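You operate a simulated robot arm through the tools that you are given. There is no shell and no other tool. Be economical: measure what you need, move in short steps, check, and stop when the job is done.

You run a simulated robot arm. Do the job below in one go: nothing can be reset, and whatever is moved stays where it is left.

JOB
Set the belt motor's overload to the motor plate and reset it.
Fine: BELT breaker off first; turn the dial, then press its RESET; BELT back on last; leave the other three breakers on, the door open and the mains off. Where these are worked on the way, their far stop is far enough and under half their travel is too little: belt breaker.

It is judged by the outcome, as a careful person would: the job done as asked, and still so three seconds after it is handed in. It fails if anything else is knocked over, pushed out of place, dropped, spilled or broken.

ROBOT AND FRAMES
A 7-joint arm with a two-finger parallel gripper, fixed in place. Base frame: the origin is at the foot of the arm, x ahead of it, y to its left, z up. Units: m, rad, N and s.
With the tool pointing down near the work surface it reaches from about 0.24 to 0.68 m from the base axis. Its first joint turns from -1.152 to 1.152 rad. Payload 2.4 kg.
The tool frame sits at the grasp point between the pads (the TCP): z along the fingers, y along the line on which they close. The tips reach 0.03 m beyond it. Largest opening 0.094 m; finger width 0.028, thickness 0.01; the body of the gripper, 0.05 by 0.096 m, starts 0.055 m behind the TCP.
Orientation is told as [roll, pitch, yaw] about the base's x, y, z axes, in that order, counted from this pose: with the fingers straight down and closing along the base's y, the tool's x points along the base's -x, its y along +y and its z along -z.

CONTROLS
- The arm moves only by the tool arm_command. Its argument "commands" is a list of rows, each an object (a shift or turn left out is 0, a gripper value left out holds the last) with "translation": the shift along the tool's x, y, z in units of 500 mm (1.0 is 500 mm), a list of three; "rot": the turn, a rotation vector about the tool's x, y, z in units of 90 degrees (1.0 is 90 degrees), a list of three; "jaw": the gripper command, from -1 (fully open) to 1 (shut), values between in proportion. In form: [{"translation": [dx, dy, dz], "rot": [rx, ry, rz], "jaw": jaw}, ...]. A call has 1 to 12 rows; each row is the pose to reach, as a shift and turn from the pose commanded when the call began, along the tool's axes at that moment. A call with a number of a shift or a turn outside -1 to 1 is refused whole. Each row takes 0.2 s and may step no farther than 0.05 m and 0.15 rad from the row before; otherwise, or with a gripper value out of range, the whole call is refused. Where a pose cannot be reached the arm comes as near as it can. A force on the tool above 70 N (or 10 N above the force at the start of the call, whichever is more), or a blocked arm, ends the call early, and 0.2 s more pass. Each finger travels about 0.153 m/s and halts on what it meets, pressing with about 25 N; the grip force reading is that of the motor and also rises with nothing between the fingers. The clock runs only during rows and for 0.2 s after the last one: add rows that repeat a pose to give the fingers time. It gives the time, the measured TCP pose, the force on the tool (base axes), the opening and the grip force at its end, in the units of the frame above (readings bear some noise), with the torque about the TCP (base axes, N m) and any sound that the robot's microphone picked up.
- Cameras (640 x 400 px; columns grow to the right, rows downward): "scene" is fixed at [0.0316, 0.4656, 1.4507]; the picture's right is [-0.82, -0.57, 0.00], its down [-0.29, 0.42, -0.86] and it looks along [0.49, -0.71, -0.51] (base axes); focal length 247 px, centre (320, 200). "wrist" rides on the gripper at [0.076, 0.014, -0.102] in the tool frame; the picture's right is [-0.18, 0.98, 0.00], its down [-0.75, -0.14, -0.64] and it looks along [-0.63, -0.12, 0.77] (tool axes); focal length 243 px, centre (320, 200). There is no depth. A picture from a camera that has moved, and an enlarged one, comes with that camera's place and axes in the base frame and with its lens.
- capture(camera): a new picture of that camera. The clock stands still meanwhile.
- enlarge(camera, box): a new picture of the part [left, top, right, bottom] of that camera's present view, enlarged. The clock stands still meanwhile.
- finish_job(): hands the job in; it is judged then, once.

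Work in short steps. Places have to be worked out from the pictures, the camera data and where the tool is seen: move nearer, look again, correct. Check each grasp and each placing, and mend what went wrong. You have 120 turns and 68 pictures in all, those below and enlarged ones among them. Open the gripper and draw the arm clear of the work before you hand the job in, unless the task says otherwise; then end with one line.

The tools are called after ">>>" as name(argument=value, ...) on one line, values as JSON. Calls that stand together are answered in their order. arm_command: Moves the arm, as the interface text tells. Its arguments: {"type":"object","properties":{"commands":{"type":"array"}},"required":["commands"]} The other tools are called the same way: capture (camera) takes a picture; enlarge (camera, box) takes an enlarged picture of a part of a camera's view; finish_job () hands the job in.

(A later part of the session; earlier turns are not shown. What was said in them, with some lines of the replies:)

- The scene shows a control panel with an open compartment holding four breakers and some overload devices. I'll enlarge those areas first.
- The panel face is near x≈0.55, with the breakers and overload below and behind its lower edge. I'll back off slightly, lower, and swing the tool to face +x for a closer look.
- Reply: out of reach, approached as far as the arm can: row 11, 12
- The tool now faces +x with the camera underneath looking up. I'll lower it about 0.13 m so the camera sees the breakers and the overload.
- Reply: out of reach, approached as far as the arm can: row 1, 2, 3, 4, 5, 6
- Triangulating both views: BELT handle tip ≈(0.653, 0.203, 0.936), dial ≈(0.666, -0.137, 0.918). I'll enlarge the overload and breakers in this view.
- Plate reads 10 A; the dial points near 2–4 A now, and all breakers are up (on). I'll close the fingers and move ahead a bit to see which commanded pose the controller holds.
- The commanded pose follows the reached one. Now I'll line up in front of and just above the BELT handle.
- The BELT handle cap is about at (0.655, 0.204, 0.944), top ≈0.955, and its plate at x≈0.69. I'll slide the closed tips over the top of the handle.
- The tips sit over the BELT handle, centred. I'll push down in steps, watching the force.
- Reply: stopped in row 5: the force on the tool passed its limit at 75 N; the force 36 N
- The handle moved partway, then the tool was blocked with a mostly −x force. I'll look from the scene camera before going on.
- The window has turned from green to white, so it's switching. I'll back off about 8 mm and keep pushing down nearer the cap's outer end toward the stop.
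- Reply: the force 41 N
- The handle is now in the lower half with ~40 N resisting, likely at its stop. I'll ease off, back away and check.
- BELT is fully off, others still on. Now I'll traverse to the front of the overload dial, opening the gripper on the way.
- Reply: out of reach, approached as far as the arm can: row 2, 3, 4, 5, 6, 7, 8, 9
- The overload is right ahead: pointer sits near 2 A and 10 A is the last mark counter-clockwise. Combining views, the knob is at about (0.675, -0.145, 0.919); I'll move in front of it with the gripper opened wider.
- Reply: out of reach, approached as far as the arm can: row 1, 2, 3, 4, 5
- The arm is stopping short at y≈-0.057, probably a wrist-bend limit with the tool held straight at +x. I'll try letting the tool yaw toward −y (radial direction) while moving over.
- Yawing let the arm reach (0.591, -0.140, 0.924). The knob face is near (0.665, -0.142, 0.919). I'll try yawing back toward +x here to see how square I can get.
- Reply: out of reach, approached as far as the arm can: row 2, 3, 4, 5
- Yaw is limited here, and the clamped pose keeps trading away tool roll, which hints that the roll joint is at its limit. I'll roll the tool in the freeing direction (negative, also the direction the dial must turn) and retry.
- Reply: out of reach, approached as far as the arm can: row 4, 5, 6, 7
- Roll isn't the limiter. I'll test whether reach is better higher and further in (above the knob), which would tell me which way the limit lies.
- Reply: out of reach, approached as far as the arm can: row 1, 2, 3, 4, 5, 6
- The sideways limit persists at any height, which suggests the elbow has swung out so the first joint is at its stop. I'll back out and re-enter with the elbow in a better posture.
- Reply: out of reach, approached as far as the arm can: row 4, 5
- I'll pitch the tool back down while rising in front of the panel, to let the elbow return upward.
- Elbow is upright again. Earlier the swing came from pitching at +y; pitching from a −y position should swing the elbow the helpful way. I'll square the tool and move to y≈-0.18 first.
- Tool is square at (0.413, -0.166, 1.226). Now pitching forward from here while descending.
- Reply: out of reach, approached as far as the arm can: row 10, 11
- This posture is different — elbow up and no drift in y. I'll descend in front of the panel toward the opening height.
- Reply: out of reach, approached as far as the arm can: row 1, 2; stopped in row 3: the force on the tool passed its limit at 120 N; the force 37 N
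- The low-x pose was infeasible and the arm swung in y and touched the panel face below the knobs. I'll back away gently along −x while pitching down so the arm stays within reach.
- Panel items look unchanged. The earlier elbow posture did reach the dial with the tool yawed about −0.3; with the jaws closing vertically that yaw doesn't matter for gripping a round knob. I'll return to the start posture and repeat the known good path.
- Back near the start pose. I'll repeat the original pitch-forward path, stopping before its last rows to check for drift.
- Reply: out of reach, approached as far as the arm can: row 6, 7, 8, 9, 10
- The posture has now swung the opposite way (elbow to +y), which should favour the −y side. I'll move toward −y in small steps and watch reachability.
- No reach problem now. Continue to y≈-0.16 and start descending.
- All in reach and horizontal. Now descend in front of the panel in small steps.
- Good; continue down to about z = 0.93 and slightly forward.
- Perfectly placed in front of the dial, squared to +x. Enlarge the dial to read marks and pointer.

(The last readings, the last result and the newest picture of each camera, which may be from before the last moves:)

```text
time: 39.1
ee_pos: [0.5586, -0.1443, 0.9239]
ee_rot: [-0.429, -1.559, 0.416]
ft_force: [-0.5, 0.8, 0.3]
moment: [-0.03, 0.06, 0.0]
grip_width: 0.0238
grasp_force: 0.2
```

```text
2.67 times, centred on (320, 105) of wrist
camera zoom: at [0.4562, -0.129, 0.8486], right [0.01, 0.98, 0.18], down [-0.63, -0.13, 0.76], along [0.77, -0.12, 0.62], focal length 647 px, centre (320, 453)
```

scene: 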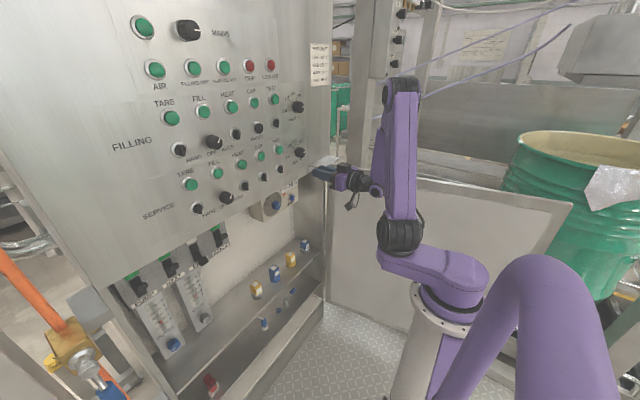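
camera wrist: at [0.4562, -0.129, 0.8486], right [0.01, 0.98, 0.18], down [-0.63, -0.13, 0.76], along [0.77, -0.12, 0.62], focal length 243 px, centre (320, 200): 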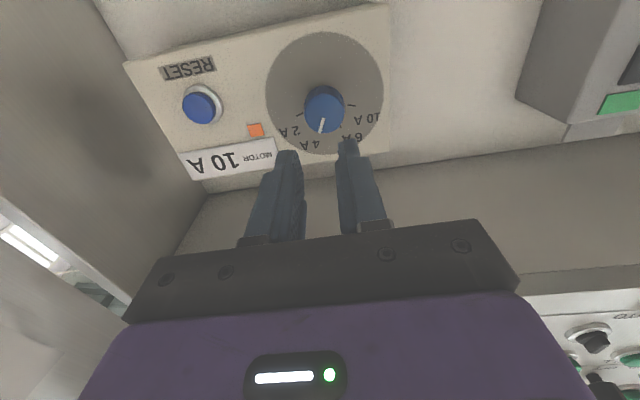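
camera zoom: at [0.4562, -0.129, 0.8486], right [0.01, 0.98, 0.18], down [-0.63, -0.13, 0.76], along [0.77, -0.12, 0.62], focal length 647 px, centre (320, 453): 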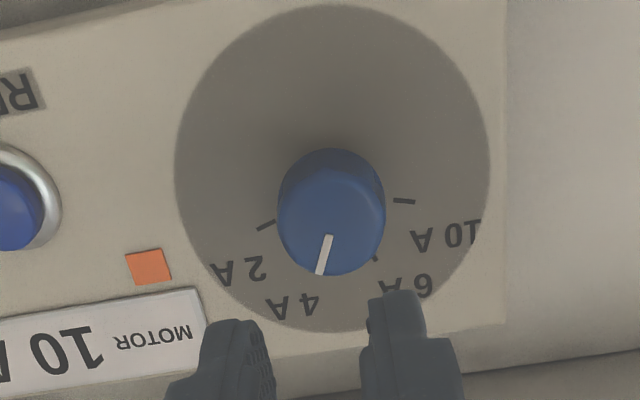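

Pointer reads about 65–70° (4 A); 10 A lies at ~150°, so it needs ~80° counter-clockwise (negative tool roll). Knob centre ≈(y −0.140, z 0.921). I'll open the jaws and pre-roll +40° so the turn fits one grip.

>>> arm_command(commands=[{"translation": [0.006, 0.009, 0], "rot": [0, 0, 0.09], "jaw": -0.28}, {"translation": [0.006, 0.009, 0], "rot": [0, 0, 0.18], "jaw": -0.28}, {"translation": [0.006, 0.009, 0], "rot": [0, 0, 0.27], "jaw": -0.28}, {"translation": [0.006, 0.009, 0], "rot": [0, 0, 0.36], "jaw": -0.28}, {"translation": [0.006, 0.009, 0.06], "rot": [0, 0, 0.44], "jaw": -0.28}, {"translation": [0.006, 0.009, 0.08], "rot": [0, 0, 0.44], "jaw": -0.28}])

>>> capture(camera="wrist")

>>> enlarge(camera="scene", box=[230, 160, 350, 250])

```text
time: 40.5
ee_pos: [0.5997, -0.138, 0.9196]
ee_rot: [1.556, -0.883, -1.568]
ft_force: [-1.1, -0.7, 0.1]
moment: [0.01, -0.01, 0.01]
grip_width: 0.0602
grasp_force: 0.0
```

```text
28 pictures are left
camera wrist: at [0.497, -0.0789, 0.8718], right [0.02, 0.64, 0.77], down [-0.64, -0.58, 0.5], along [0.77, -0.5, 0.4], focal length 243 px, centre (320, 200)
```

wrist: 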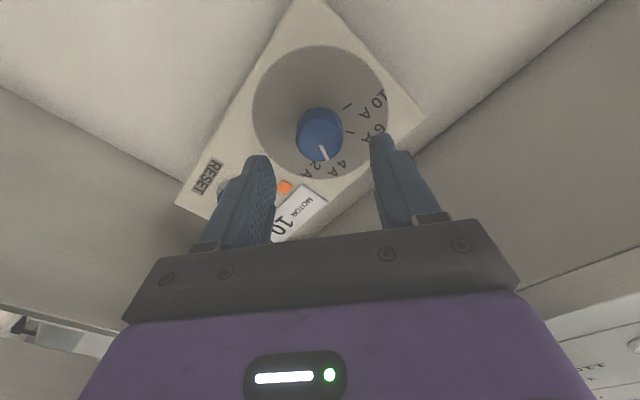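

```text
4.44 times, centred on (290, 205) of scene
camera zoom: at [0.0316, 0.4656, 1.4507], right [-0.82, -0.57, 0.0], down [-0.29, 0.42, -0.86], along [0.49, -0.71, -0.51], focal length 1097 px, centre (453, 178)
```

zoom: 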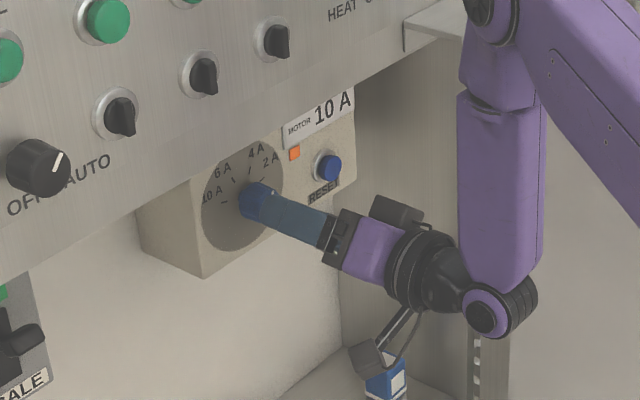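

Aligned with the knob within a few mm and both fingers straddle it. Advance so the tips pass along the knob, stopping short of the plate.

>>> arm_command(commands=[{"translation": [-0.005, -0.003, 0.03]}, {"translation": [-0.005, -0.003, 0.06]}, {"translation": [-0.005, -0.003, 0.085]}, {"translation": [-0.005, -0.003, 0.1]}, {"translation": [-0.005, -0.003, 0.1]}])

>>> capture(camera="wrist")

```text
time: 41.7
ee_pos: [0.6492, -0.1422, 0.9228]
ee_rot: [1.552, -0.885, -1.568]
ft_force: [-0.6, 0.6, -0.1]
moment: [0.0, 0.0, 0.0]
grip_width: 0.0603
grasp_force: 0.0
```

```text
26 pictures are left
camera wrist: at [0.5466, -0.083, 0.873], right [0.02, 0.64, 0.76], down [-0.64, -0.58, 0.5], along [0.77, -0.5, 0.4], focal length 243 px, centre (320, 200)
```

wrist: 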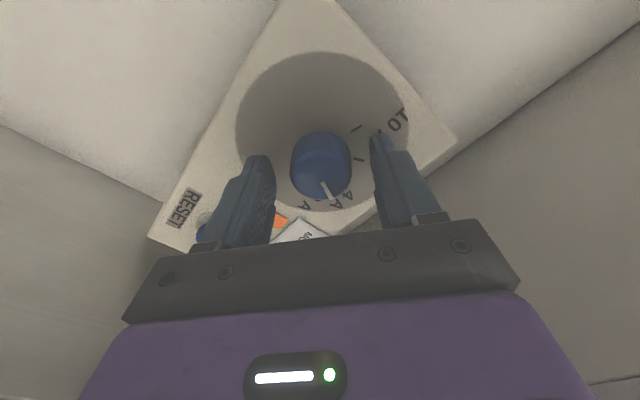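

Fingers are on either side of the knob. Close and check the grip.

>>> arm_command(commands=[{"jaw": 0.1}, {"jaw": 0.3}, {"jaw": 0.6}, {"jaw": 1}])

>>> capture(camera="wrist")

```text
time: 42.7
ee_pos: [0.649, -0.1427, 0.9228]
ee_rot: [1.554, -0.883, -1.567]
ft_force: [-2.3, 4.0, 5.3]
moment: [-0.01, -0.12, 0.07]
grip_width: 0.0355
grasp_force: 45.1
```

```text
25 pictures are left
camera wrist: at [0.5466, -0.0824, 0.8735], right [0.01, 0.64, 0.76], down [-0.64, -0.58, 0.5], along [0.77, -0.5, 0.41], focal length 243 px, centre (320, 200)
```

wrist: 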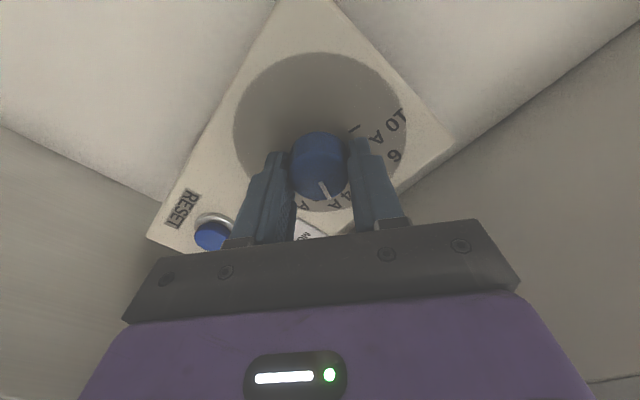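

Good grip (35.5 mm, small side force). Turn counter-clockwise about 80°.

>>> arm_command(commands=[{"rot": [0, 0, -0.08], "jaw": 1}, {"rot": [0, 0, -0.16], "jaw": 1}, {"rot": [0, 0, -0.24], "jaw": 1}, {"rot": [0, 0, -0.32], "jaw": 1}, {"rot": [0, 0, -0.4], "jaw": 1}, {"rot": [0, 0, -0.48], "jaw": 1}, {"rot": [0, 0, -0.56], "jaw": 1}, {"rot": [0, 0, -0.64], "jaw": 1}, {"rot": [0, 0, -0.72], "jaw": 1}, {"rot": [0, 0, -0.8], "jaw": 1}, {"rot": [0, 0, -0.86], "jaw": 1}, {"rot": [0, 0, -0.86], "jaw": 1}])

>>> capture(camera="wrist")

```text
time: 45.3
ee_pos: [0.6488, -0.1386, 0.9226]
ee_rot: [-1.559, -0.903, 1.558]
ft_force: [17.8, 14.7, 12.6]
moment: [0.0, -0.5, 0.48]
grip_width: 0.0352
grasp_force: 44.3
```

```text
24 pictures are left
camera wrist: at [0.5459, -0.175, 0.8544], right [0.0, 0.89, -0.46], down [-0.64, 0.36, 0.68], along [0.77, 0.3, 0.56], focal length 243 px, centre (320, 200)
```

wrist: 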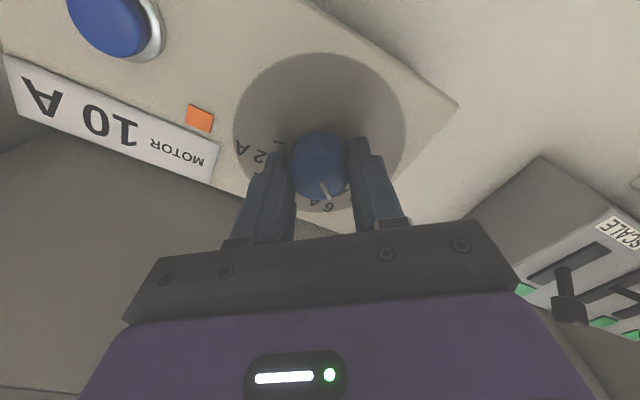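

The knob followed the turn; I estimate the pointer at ~140°. Release, back off and read it.

>>> arm_command(commands=[{"jaw": 0.3}, {"jaw": -0.2}, {"jaw": -0.28}, {"translation": [0, 0, -0.06], "jaw": -0.28}, {"translation": [0, 0, -0.12], "rot": [0, 0, 0.09], "jaw": -0.28}, {"translation": [0, 0, -0.14], "rot": [0, 0, 0.18], "jaw": -0.28}, {"translation": [0, 0, -0.14], "rot": [0, 0, 0.27], "jaw": -0.28}, {"translation": [0, 0, -0.14], "rot": [0, 0, 0.36], "jaw": -0.28}, {"translation": [0, 0, -0.14], "rot": [0, 0, 0.42], "jaw": -0.28}, {"translation": [0, 0, -0.14], "rot": [0, 0, 0.42], "jaw": -0.28}])

>>> enlarge(camera="wrist", box=[240, 40, 400, 190])

>>> enlarge(camera="scene", box=[240, 170, 310, 230])

```text
time: 47.5
ee_pos: [0.5787, -0.1414, 0.9229]
ee_rot: [-0.314, -1.558, 0.304]
ft_force: [-0.1, -0.9, -0.5]
moment: [-0.04, 0.02, 0.01]
grip_width: 0.06
grasp_force: 0.1
```

```text
2.67 times, centred on (320, 115) of wrist
camera zoom: at [0.4749, -0.1275, 0.8473], right [0.01, 0.98, 0.18], down [-0.63, -0.13, 0.76], along [0.77, -0.12, 0.62], focal length 647 px, centre (320, 427)
```

zoom: 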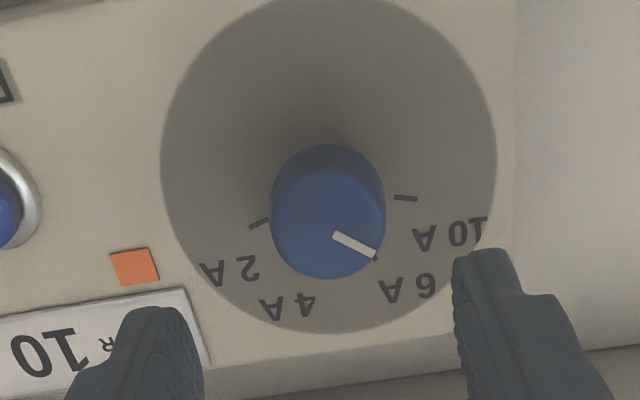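

```text
6.67 times, centred on (275, 200) of scene
camera zoom: at [0.0316, 0.4656, 1.4507], right [-0.82, -0.57, 0.0], down [-0.29, 0.42, -0.86], along [0.49, -0.71, -0.51], focal length 1646 px, centre (620, 200)
```

zoom: 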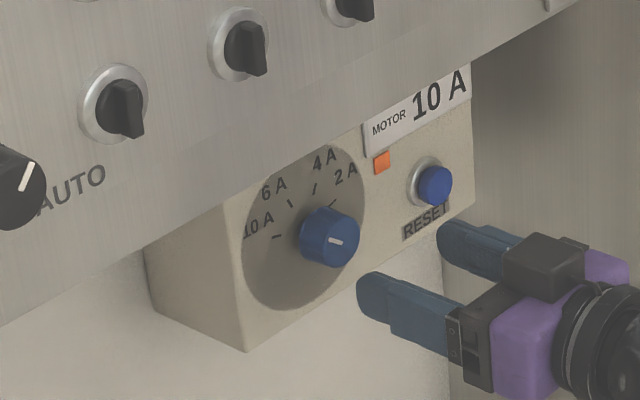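

The ticks, after correcting for perspective, sit at about 15°, 65°, 115° and 165°; the pointer is at ~145°, so it needs ~20° more. I'll regrip at zero roll and turn the rest.

>>> arm_command(commands=[{"translation": [0, 0.003, 0.05], "jaw": -0.28}, {"translation": [0, 0.003, 0.1], "jaw": -0.28}, {"translation": [0, 0.003, 0.14], "jaw": -0.28}, {"translation": [0, 0.003, 0.14], "jaw": 0.1}, {"translation": [0, 0.003, 0.14], "jaw": 0.5}, {"translation": [0, 0.003, 0.14], "jaw": 1}, {"translation": [0, 0.003, 0.14], "jaw": 1}])

>>> arm_command(commands=[{"rot": [0, 0, -0.07], "jaw": 1}, {"rot": [0, 0, -0.14], "jaw": 1}, {"rot": [0, 0, -0.21], "jaw": 1}, {"rot": [0, 0, -0.225], "jaw": 1}, {"rot": [0, 0, -0.225], "jaw": 1}])

>>> arm_command(commands=[{"jaw": 0.3}, {"jaw": -0.2}, {"jaw": -0.28}, {"translation": [0, 0, -0.06], "jaw": -0.28}, {"translation": [0, 0, -0.12], "rot": [0, 0, 0.08], "jaw": -0.28}, {"translation": [0, 0, -0.14], "rot": [0, 0, 0.16], "jaw": -0.28}, {"translation": [0, 0, -0.14], "rot": [0, 0, 0.225], "jaw": -0.28}, {"translation": [0, 0, -0.14], "rot": [0, 0, 0.225], "jaw": -0.28}])

>>> enlarge(camera="wrist", box=[240, 40, 400, 190])

>>> enlarge(camera="scene", box=[240, 170, 310, 230])

```text
time: 49.1
ee_pos: [0.6493, -0.1385, 0.9211]
ee_rot: [-0.439, -1.557, 0.43]
ft_force: [7.6, -2.5, -2.7]
moment: [0.01, 0.1, -0.14]
grip_width: 0.0354
grasp_force: 44.9
```

```text
time: 50.3
ee_pos: [0.6498, -0.1393, 0.9205]
ee_rot: [-1.532, -1.21, 1.527]
ft_force: [24.9, -0.6, -10.4]
moment: [-0.05, 0.1, 0.18]
grip_width: 0.0355
grasp_force: 45.7
```

```text
time: 52.1
ee_pos: [0.579, -0.1388, 0.9226]
ee_rot: [-0.328, -1.559, 0.318]
ft_force: [-0.7, 0.0, 0.1]
moment: [0.02, 0.03, 0.0]
grip_width: 0.0603
grasp_force: 0.0
```

```text
2.67 times, centred on (320, 115) of wrist
camera zoom: at [0.4753, -0.1253, 0.8466], right [0.01, 0.98, 0.18], down [-0.63, -0.13, 0.76], along [0.77, -0.12, 0.62], focal length 647 px, centre (320, 427)
```

zoom: 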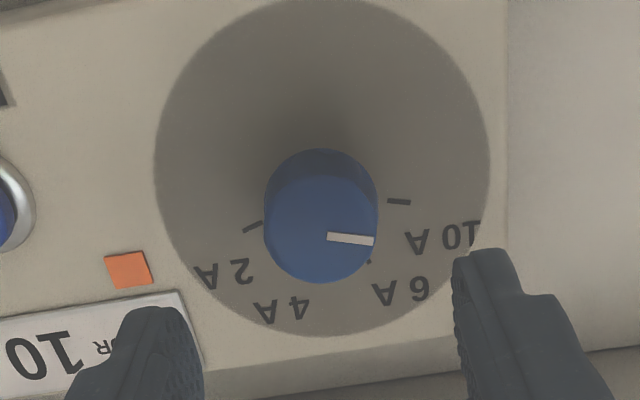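

```text
6.67 times, centred on (275, 200) of scene
camera zoom: at [0.0316, 0.4656, 1.4507], right [-0.82, -0.57, 0.0], down [-0.29, 0.42, -0.86], along [0.49, -0.71, -0.51], focal length 1646 px, centre (620, 200)
```

zoom: 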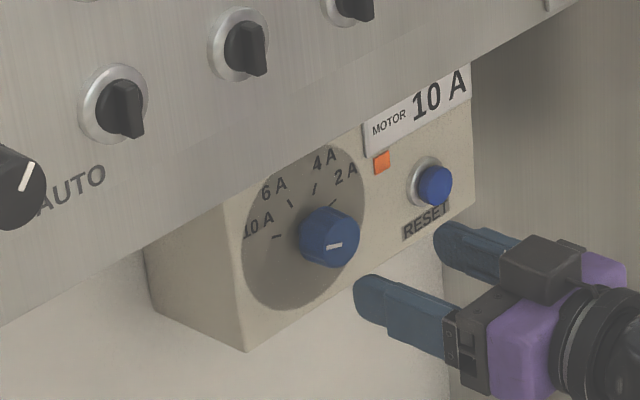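

The pointer now reads ~162–165°, near-parallel with the 10 A tick. One stronger enlargement to verify.

>>> enlarge(camera="wrist", box=[295, 85, 365, 145])

>>> enlarge(camera="scene", box=[260, 190, 288, 218])

```text
6.67 times, centred on (330, 115) of wrist
camera zoom: at [0.4753, -0.1253, 0.8466], right [0.01, 0.98, 0.18], down [-0.63, -0.13, 0.76], along [0.77, -0.12, 0.62], focal length 1618 px, centre (253, 767)
```

zoom: 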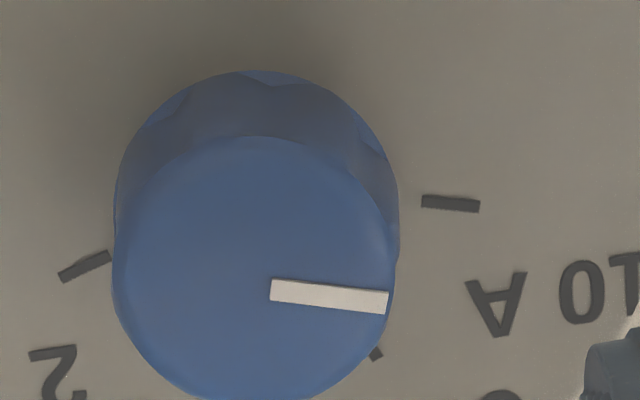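

```text
14.29 times, centred on (274, 204) of scene
camera zoom: at [0.0316, 0.4656, 1.4507], right [-0.82, -0.57, 0.0], down [-0.29, 0.42, -0.86], along [0.49, -0.71, -0.51], focal length 3527 px, centre (977, 143)
```

zoom: 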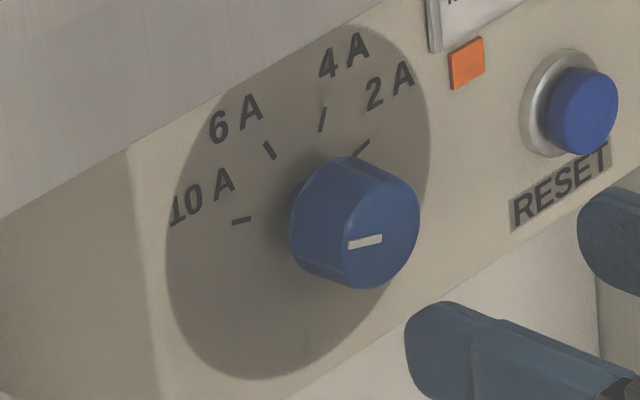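

Pointer and the 10 A tick are parallel in both views: dial set. RESET triangulates to ≈(0.672, −0.249, 0.900). I'll close the fingers and line up with it.

>>> arm_command(commands=[{"translation": [0.01, -0.05, 0], "jaw": 1}, {"translation": [0.025, -0.1, 0], "jaw": 1}, {"translation": [0.035, -0.15, 0], "jaw": 1}, {"translation": [0.045, -0.2, 0], "jaw": 1}, {"translation": [0.045, -0.22, 0.0], "jaw": 1}, {"translation": [0.045, -0.22, 0.03], "jaw": 1}, {"translation": [0.045, -0.22, 0.06], "jaw": 1}, {"translation": [0.045, -0.22, 0.06], "jaw": 1}])

>>> capture(camera="wrist")

>>> capture(camera="scene")

```text
time: 53.9
ee_pos: [0.6071, -0.2498, 0.9003]
ee_rot: [-0.426, -1.558, 0.415]
ft_force: [-0.2, 0.3, 0.0]
moment: [-0.01, -0.02, -0.02]
grip_width: 0.0
grasp_force: 24.3
```

```text
17 pictures are left
camera wrist: at [0.5043, -0.2356, 0.8253], right [0.01, 0.98, 0.18], down [-0.63, -0.13, 0.76], along [0.77, -0.12, 0.62], focal length 243 px, centre (320, 200)
```

wrist: 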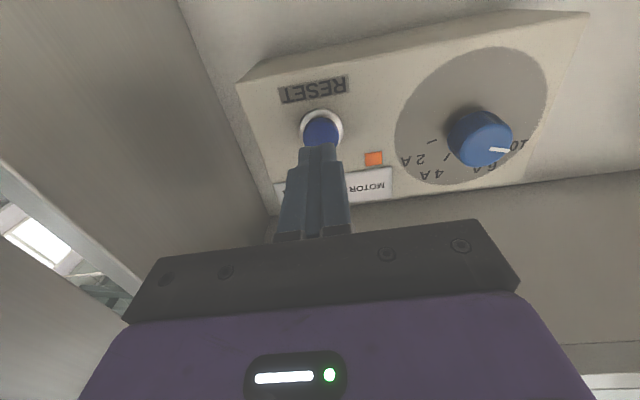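

```text
16 pictures are left
```

scene: 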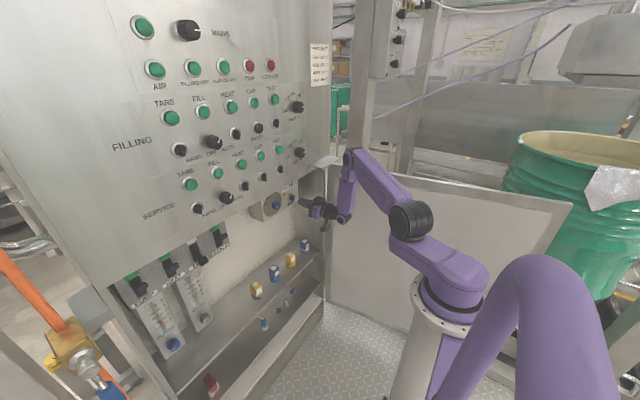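

Lined up with the button centre. Push straight in slowly.

>>> arm_command(commands=[{"translation": [-0.002, 0, 0.03], "jaw": 1}, {"translation": [-0.002, 0, 0.05], "jaw": 1}, {"translation": [-0.002, 0, 0.06], "jaw": 1}, {"translation": [-0.002, 0, 0.07], "jaw": 1}, {"translation": [-0.002, 0, 0.078], "jaw": 1}, {"translation": [-0.002, 0, 0.086], "jaw": 1}])

>>> capture(camera="wrist")

```text
time: 55.3
ee_pos: [0.6484, -0.2502, 0.9]
ee_rot: [-0.364, -1.56, 0.351]
ft_force: [-26.1, 5.2, 6.6]
moment: [-0.17, -0.42, 0.15]
grip_width: 0.0
grasp_force: 25.1
heard: click
```

```text
15 pictures are left
camera wrist: at [0.5455, -0.2362, 0.8248], right [0.01, 0.98, 0.18], down [-0.63, -0.13, 0.76], along [0.77, -0.12, 0.62], focal length 243 px, centre (320, 200)
```

wrist: 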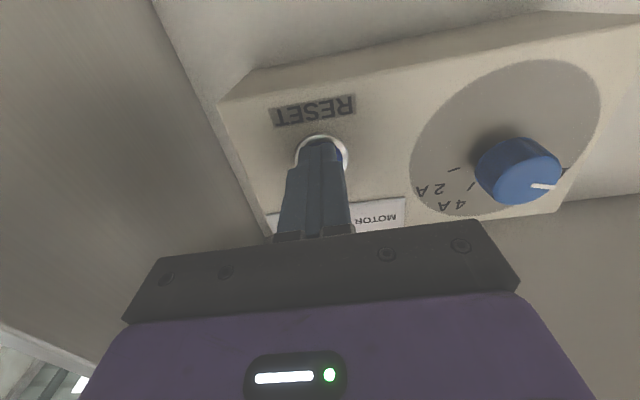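

Click heard and the orange trip flag is gone. Back away and verify.

>>> arm_command(commands=[{"translation": [0, 0, -0.06], "jaw": 1}, {"translation": [0, 0, -0.12], "jaw": 1}, {"translation": [0, 0.05, -0.15], "jaw": 1}, {"translation": [0, 0.12, -0.15], "jaw": 1}, {"translation": [0, 0.2, -0.15], "jaw": 1}, {"translation": [0, 0.28, -0.15], "jaw": 1}, {"translation": [0, 0.34, -0.15], "jaw": 1}, {"translation": [0, 0.34, -0.15], "jaw": 1}])

>>> enlarge(camera="scene", box=[240, 170, 310, 230])

```text
time: 57.1
ee_pos: [0.5761, -0.0771, 0.9004]
ee_rot: [-0.429, -1.557, 0.417]
ft_force: [0.4, 0.6, -0.1]
moment: [-0.04, -0.02, 0.02]
grip_width: 0.0001
grasp_force: 25.1
```

```text
6.67 times, centred on (275, 200) of scene
camera zoom: at [0.0316, 0.4656, 1.4507], right [-0.82, -0.57, 0.0], down [-0.29, 0.42, -0.86], along [0.49, -0.71, -0.51], focal length 1646 px, centre (620, 200)
```

zoom: 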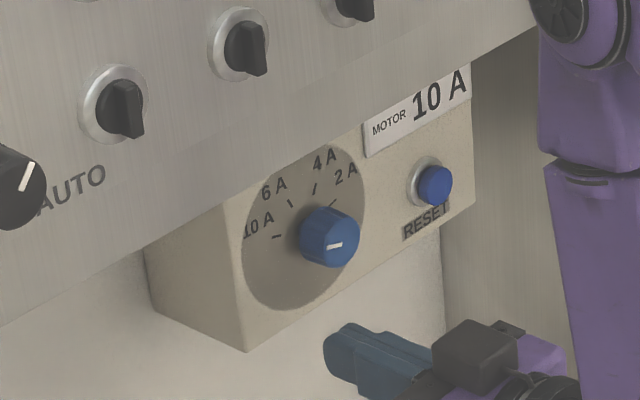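

Overload reset, dial at 10 A. Now head to the BELT breaker, letting the tool yaw toward +y as this posture needs, and getting below handle height.

>>> arm_command(commands=[{"translation": [0.01, 0.07, 0], "rot": [-0.05, 0, 0], "jaw": 1}, {"translation": [0.02, 0.14, 0], "rot": [-0.1, 0, 0], "jaw": 1}, {"translation": [0.03, 0.21, 0], "rot": [-0.15, 0, 0], "jaw": 1}, {"translation": [0.04, 0.28, 0], "rot": [-0.19, 0, 0], "jaw": 1}, {"translation": [0.05, 0.34, 0], "rot": [-0.22, 0, 0], "jaw": 1}, {"translation": [0.06, 0.4, 0], "rot": [-0.25, 0, 0], "jaw": 1}, {"translation": [0.07, 0.4, 0], "rot": [-0.25, 0, 0], "jaw": 1}])

>>> capture(camera="wrist")

```text
time: 58.7
ee_pos: [0.5771, 0.121, 0.8656]
ee_rot: [-0.047, -1.559, 0.43]
ft_force: [-0.8, -0.3, -0.8]
moment: [-0.01, 0.01, 0.0]
grip_width: 0.0001
grasp_force: 25.0
```

```text
13 pictures are left
camera wrist: at [0.4761, 0.0939, 0.7905], right [-0.37, 0.91, 0.18], down [-0.53, -0.37, 0.76], along [0.76, 0.18, 0.62], focal length 243 px, centre (320, 200)
```

wrist: 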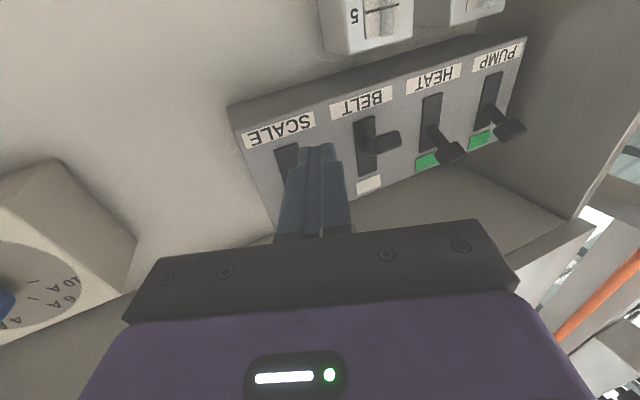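

Reachable with yaw ≈0.39. BELT handle (off) is at ≈(0.65, 0.206, 0.897). I'll slide the closed tips in beneath it.

>>> arm_command(commands=[{"translation": [0.025, 0.02, 0], "jaw": 1}, {"translation": [0.025, 0.06, 0.03], "jaw": 1}, {"translation": [0.025, 0.097, 0.07], "jaw": 1}, {"translation": [0.025, 0.097, 0.11], "jaw": 1}, {"translation": [0.025, 0.097, 0.148], "jaw": 1}, {"translation": [0.025, 0.097, 0.148], "jaw": 1}])

>>> capture(camera="wrist")

>>> enlarge(camera="scene", box=[140, 210, 260, 300])

```text
time: 60.1
ee_pos: [0.6282, 0.1931, 0.8503]
ee_rot: [-0.031, -1.559, 0.412]
ft_force: [-0.3, 0.0, 0.2]
moment: [0.02, -0.04, 0.0]
grip_width: 0.0
grasp_force: 25.6
```

```text
12 pictures are left
camera wrist: at [0.5278, 0.1665, 0.7753], right [-0.36, 0.91, 0.18], down [-0.53, -0.37, 0.76], along [0.76, 0.18, 0.62], focal length 243 px, centre (320, 200)
```

wrist: 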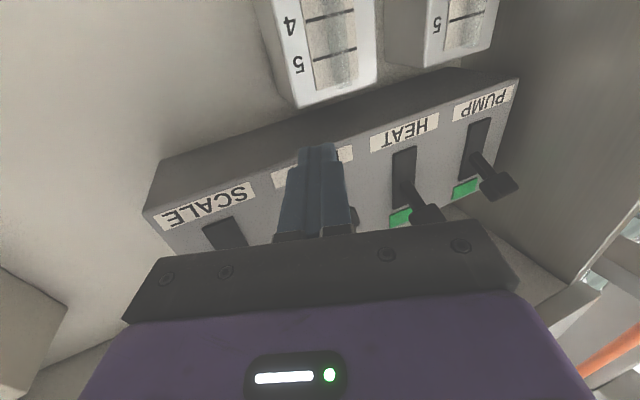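

```text
4.44 times, centred on (200, 255) of scene
camera zoom: at [0.0316, 0.4656, 1.4507], right [-0.82, -0.57, 0.0], down [-0.29, 0.42, -0.86], along [0.49, -0.71, -0.51], focal length 1097 px, centre (853, -44)
```

zoom: 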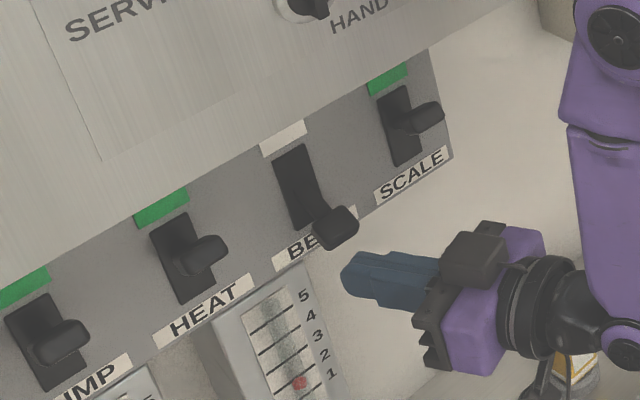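

The tips are right beneath the BELT handle. Push up in steps.

>>> arm_command(commands=[{"translation": [-0.03, 0, 0], "jaw": 1}, {"translation": [-0.05, 0, 0], "jaw": 1}, {"translation": [-0.065, 0, 0], "jaw": 1}, {"translation": [-0.08, 0, 0], "jaw": 1}, {"translation": [-0.095, 0, 0], "jaw": 1}, {"translation": [-0.11, 0, 0], "jaw": 1}, {"translation": [-0.125, 0, 0], "jaw": 1}])

>>> capture(camera="wrist")

```text
time: 61.7
ee_pos: [0.6296, 0.1936, 0.9147]
ee_rot: [-0.049, -1.557, 0.43]
ft_force: [0.0, 0.3, -0.1]
moment: [-0.01, 0.0, 0.0]
grip_width: 0.0
grasp_force: 24.9
```

```text
10 pictures are left
camera wrist: at [0.5286, 0.1662, 0.8394], right [-0.36, 0.91, 0.18], down [-0.53, -0.37, 0.76], along [0.76, 0.18, 0.62], focal length 243 px, centre (320, 200)
```

wrist: 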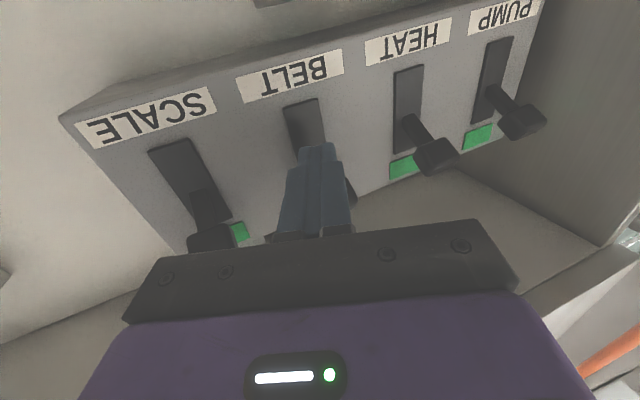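

Force dropped to zero, so the handle has probably snapped up. Check.

>>> enlarge(camera="scene", box=[140, 210, 260, 300])

```text
4.44 times, centred on (200, 255) of scene
camera zoom: at [0.0316, 0.4656, 1.4507], right [-0.82, -0.57, 0.0], down [-0.29, 0.42, -0.86], along [0.49, -0.71, -0.51], focal length 1097 px, centre (853, -44)
```

zoom: 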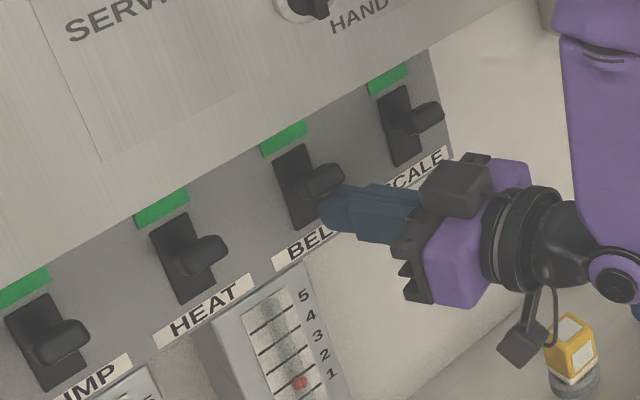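

BELT is up with a green window like the others. Ease down, withdraw and open the gripper.

>>> arm_command(commands=[{"translation": [0.02, 0, 0], "jaw": 1}, {"translation": [0.02, -0.01, -0.06], "jaw": 1}, {"translation": [0.02, -0.04, -0.13], "jaw": 1}, {"translation": [0.02, -0.08, -0.2], "jaw": 1}, {"translation": [0.02, -0.1, -0.24], "jaw": 1}, {"translation": [0.02, -0.12, -0.26], "jaw": 0.5}, {"translation": [0.02, -0.12, -0.26], "jaw": 0}, {"translation": [0.02, -0.12, -0.26], "jaw": 0}])

>>> capture(camera="scene")

>>> enlarge(camera="scene", box=[130, 170, 330, 300])

```text
time: 63.5
ee_pos: [0.532, 0.0888, 0.9053]
ee_rot: [-0.047, -1.559, 0.433]
ft_force: [-0.7, 0.3, -0.8]
moment: [-0.01, 0.02, 0.02]
grip_width: 0.0469
grasp_force: 0.1
```

```text
8 pictures are left
```

scene: 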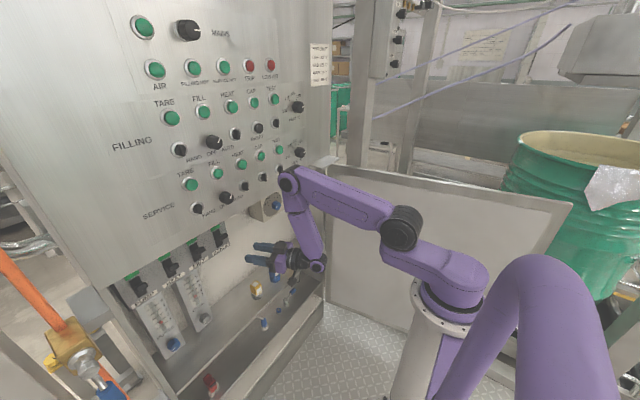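

```text
3.08 times, centred on (230, 235) of scene
camera zoom: at [0.0316, 0.4656, 1.4507], right [-0.82, -0.57, 0.0], down [-0.29, 0.42, -0.86], along [0.49, -0.71, -0.51], focal length 760 px, centre (597, 92)
```

zoom: 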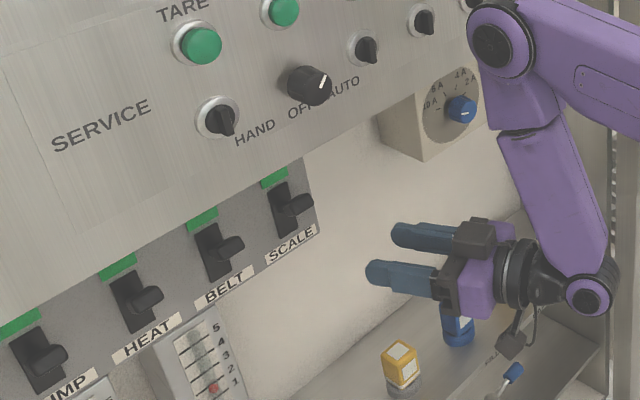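

All four breakers on. The elbow looks close to the panel face, so I'll shift the arm to its more relaxed pose (reverse of the known path) and check the panel knobs.

>>> arm_command(commands=[{"translation": [0, -0.07, 0.04], "rot": [0.05, 0, 0]}, {"translation": [0, -0.14, 0.06], "rot": [0.1, 0, 0]}, {"translation": [0, -0.2, 0.04], "rot": [0.15, 0, 0]}, {"translation": [0, -0.25, 0.0], "rot": [0.2, 0, 0]}, {"translation": [0, -0.3, -0.06], "rot": [0.25, 0, 0]}, {"translation": [0, -0.32, -0.14], "rot": [0.25, 0, 0]}, {"translation": [0, -0.32, -0.18], "rot": [0.25, 0, 0]}])

>>> enlarge(camera="scene", box=[130, 80, 350, 240])

>>> capture(camera="scene")

```text
time: 65.1
ee_pos: [0.5057, -0.0932, 0.9077]
ee_rot: [-0.431, -1.557, 0.421]
ft_force: [0.4, 0.0, -0.5]
moment: [0.02, -0.02, 0.0]
grip_width: 0.0471
grasp_force: 0.0
```

```text
2.50 times, centred on (240, 160) of scene
camera zoom: at [0.0316, 0.4656, 1.4507], right [-0.82, -0.57, 0.0], down [-0.29, 0.42, -0.86], along [0.49, -0.71, -0.51], focal length 617 px, centre (520, 300)
```

zoom: 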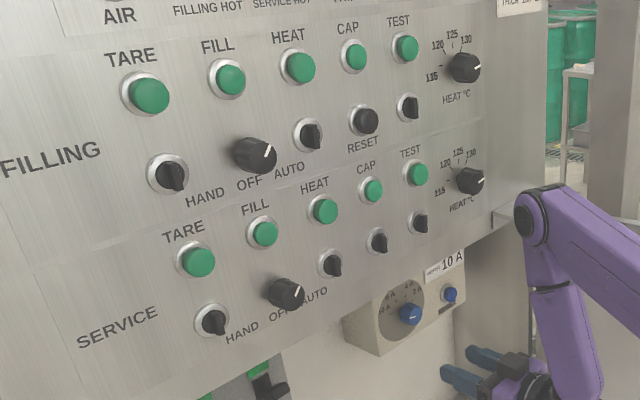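

```text
5 pictures are left
```

scene: 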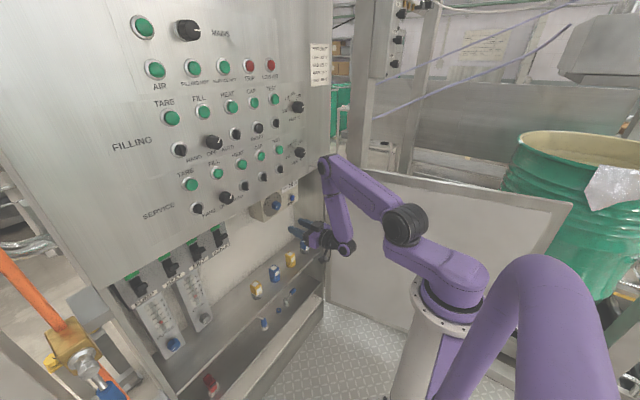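

The panel controls match the earlier pictures, and the arm is clear of the panel with the gripper open. The dial is at 10 A, the trip flag is gone, all four breakers are on, the door is open and the mains knob is untouched. Handing in.

>>> finish_job()

```text
The job is handed in.
```

The belt overload is set to 10 A to match the motor plate and reset (click heard, trip flag gone), and BELT went off first and back on last. One slip: early on a move out of the arm's reach pressed the fingers against the panel front, peaking at 120 N, but nothing there looks changed.
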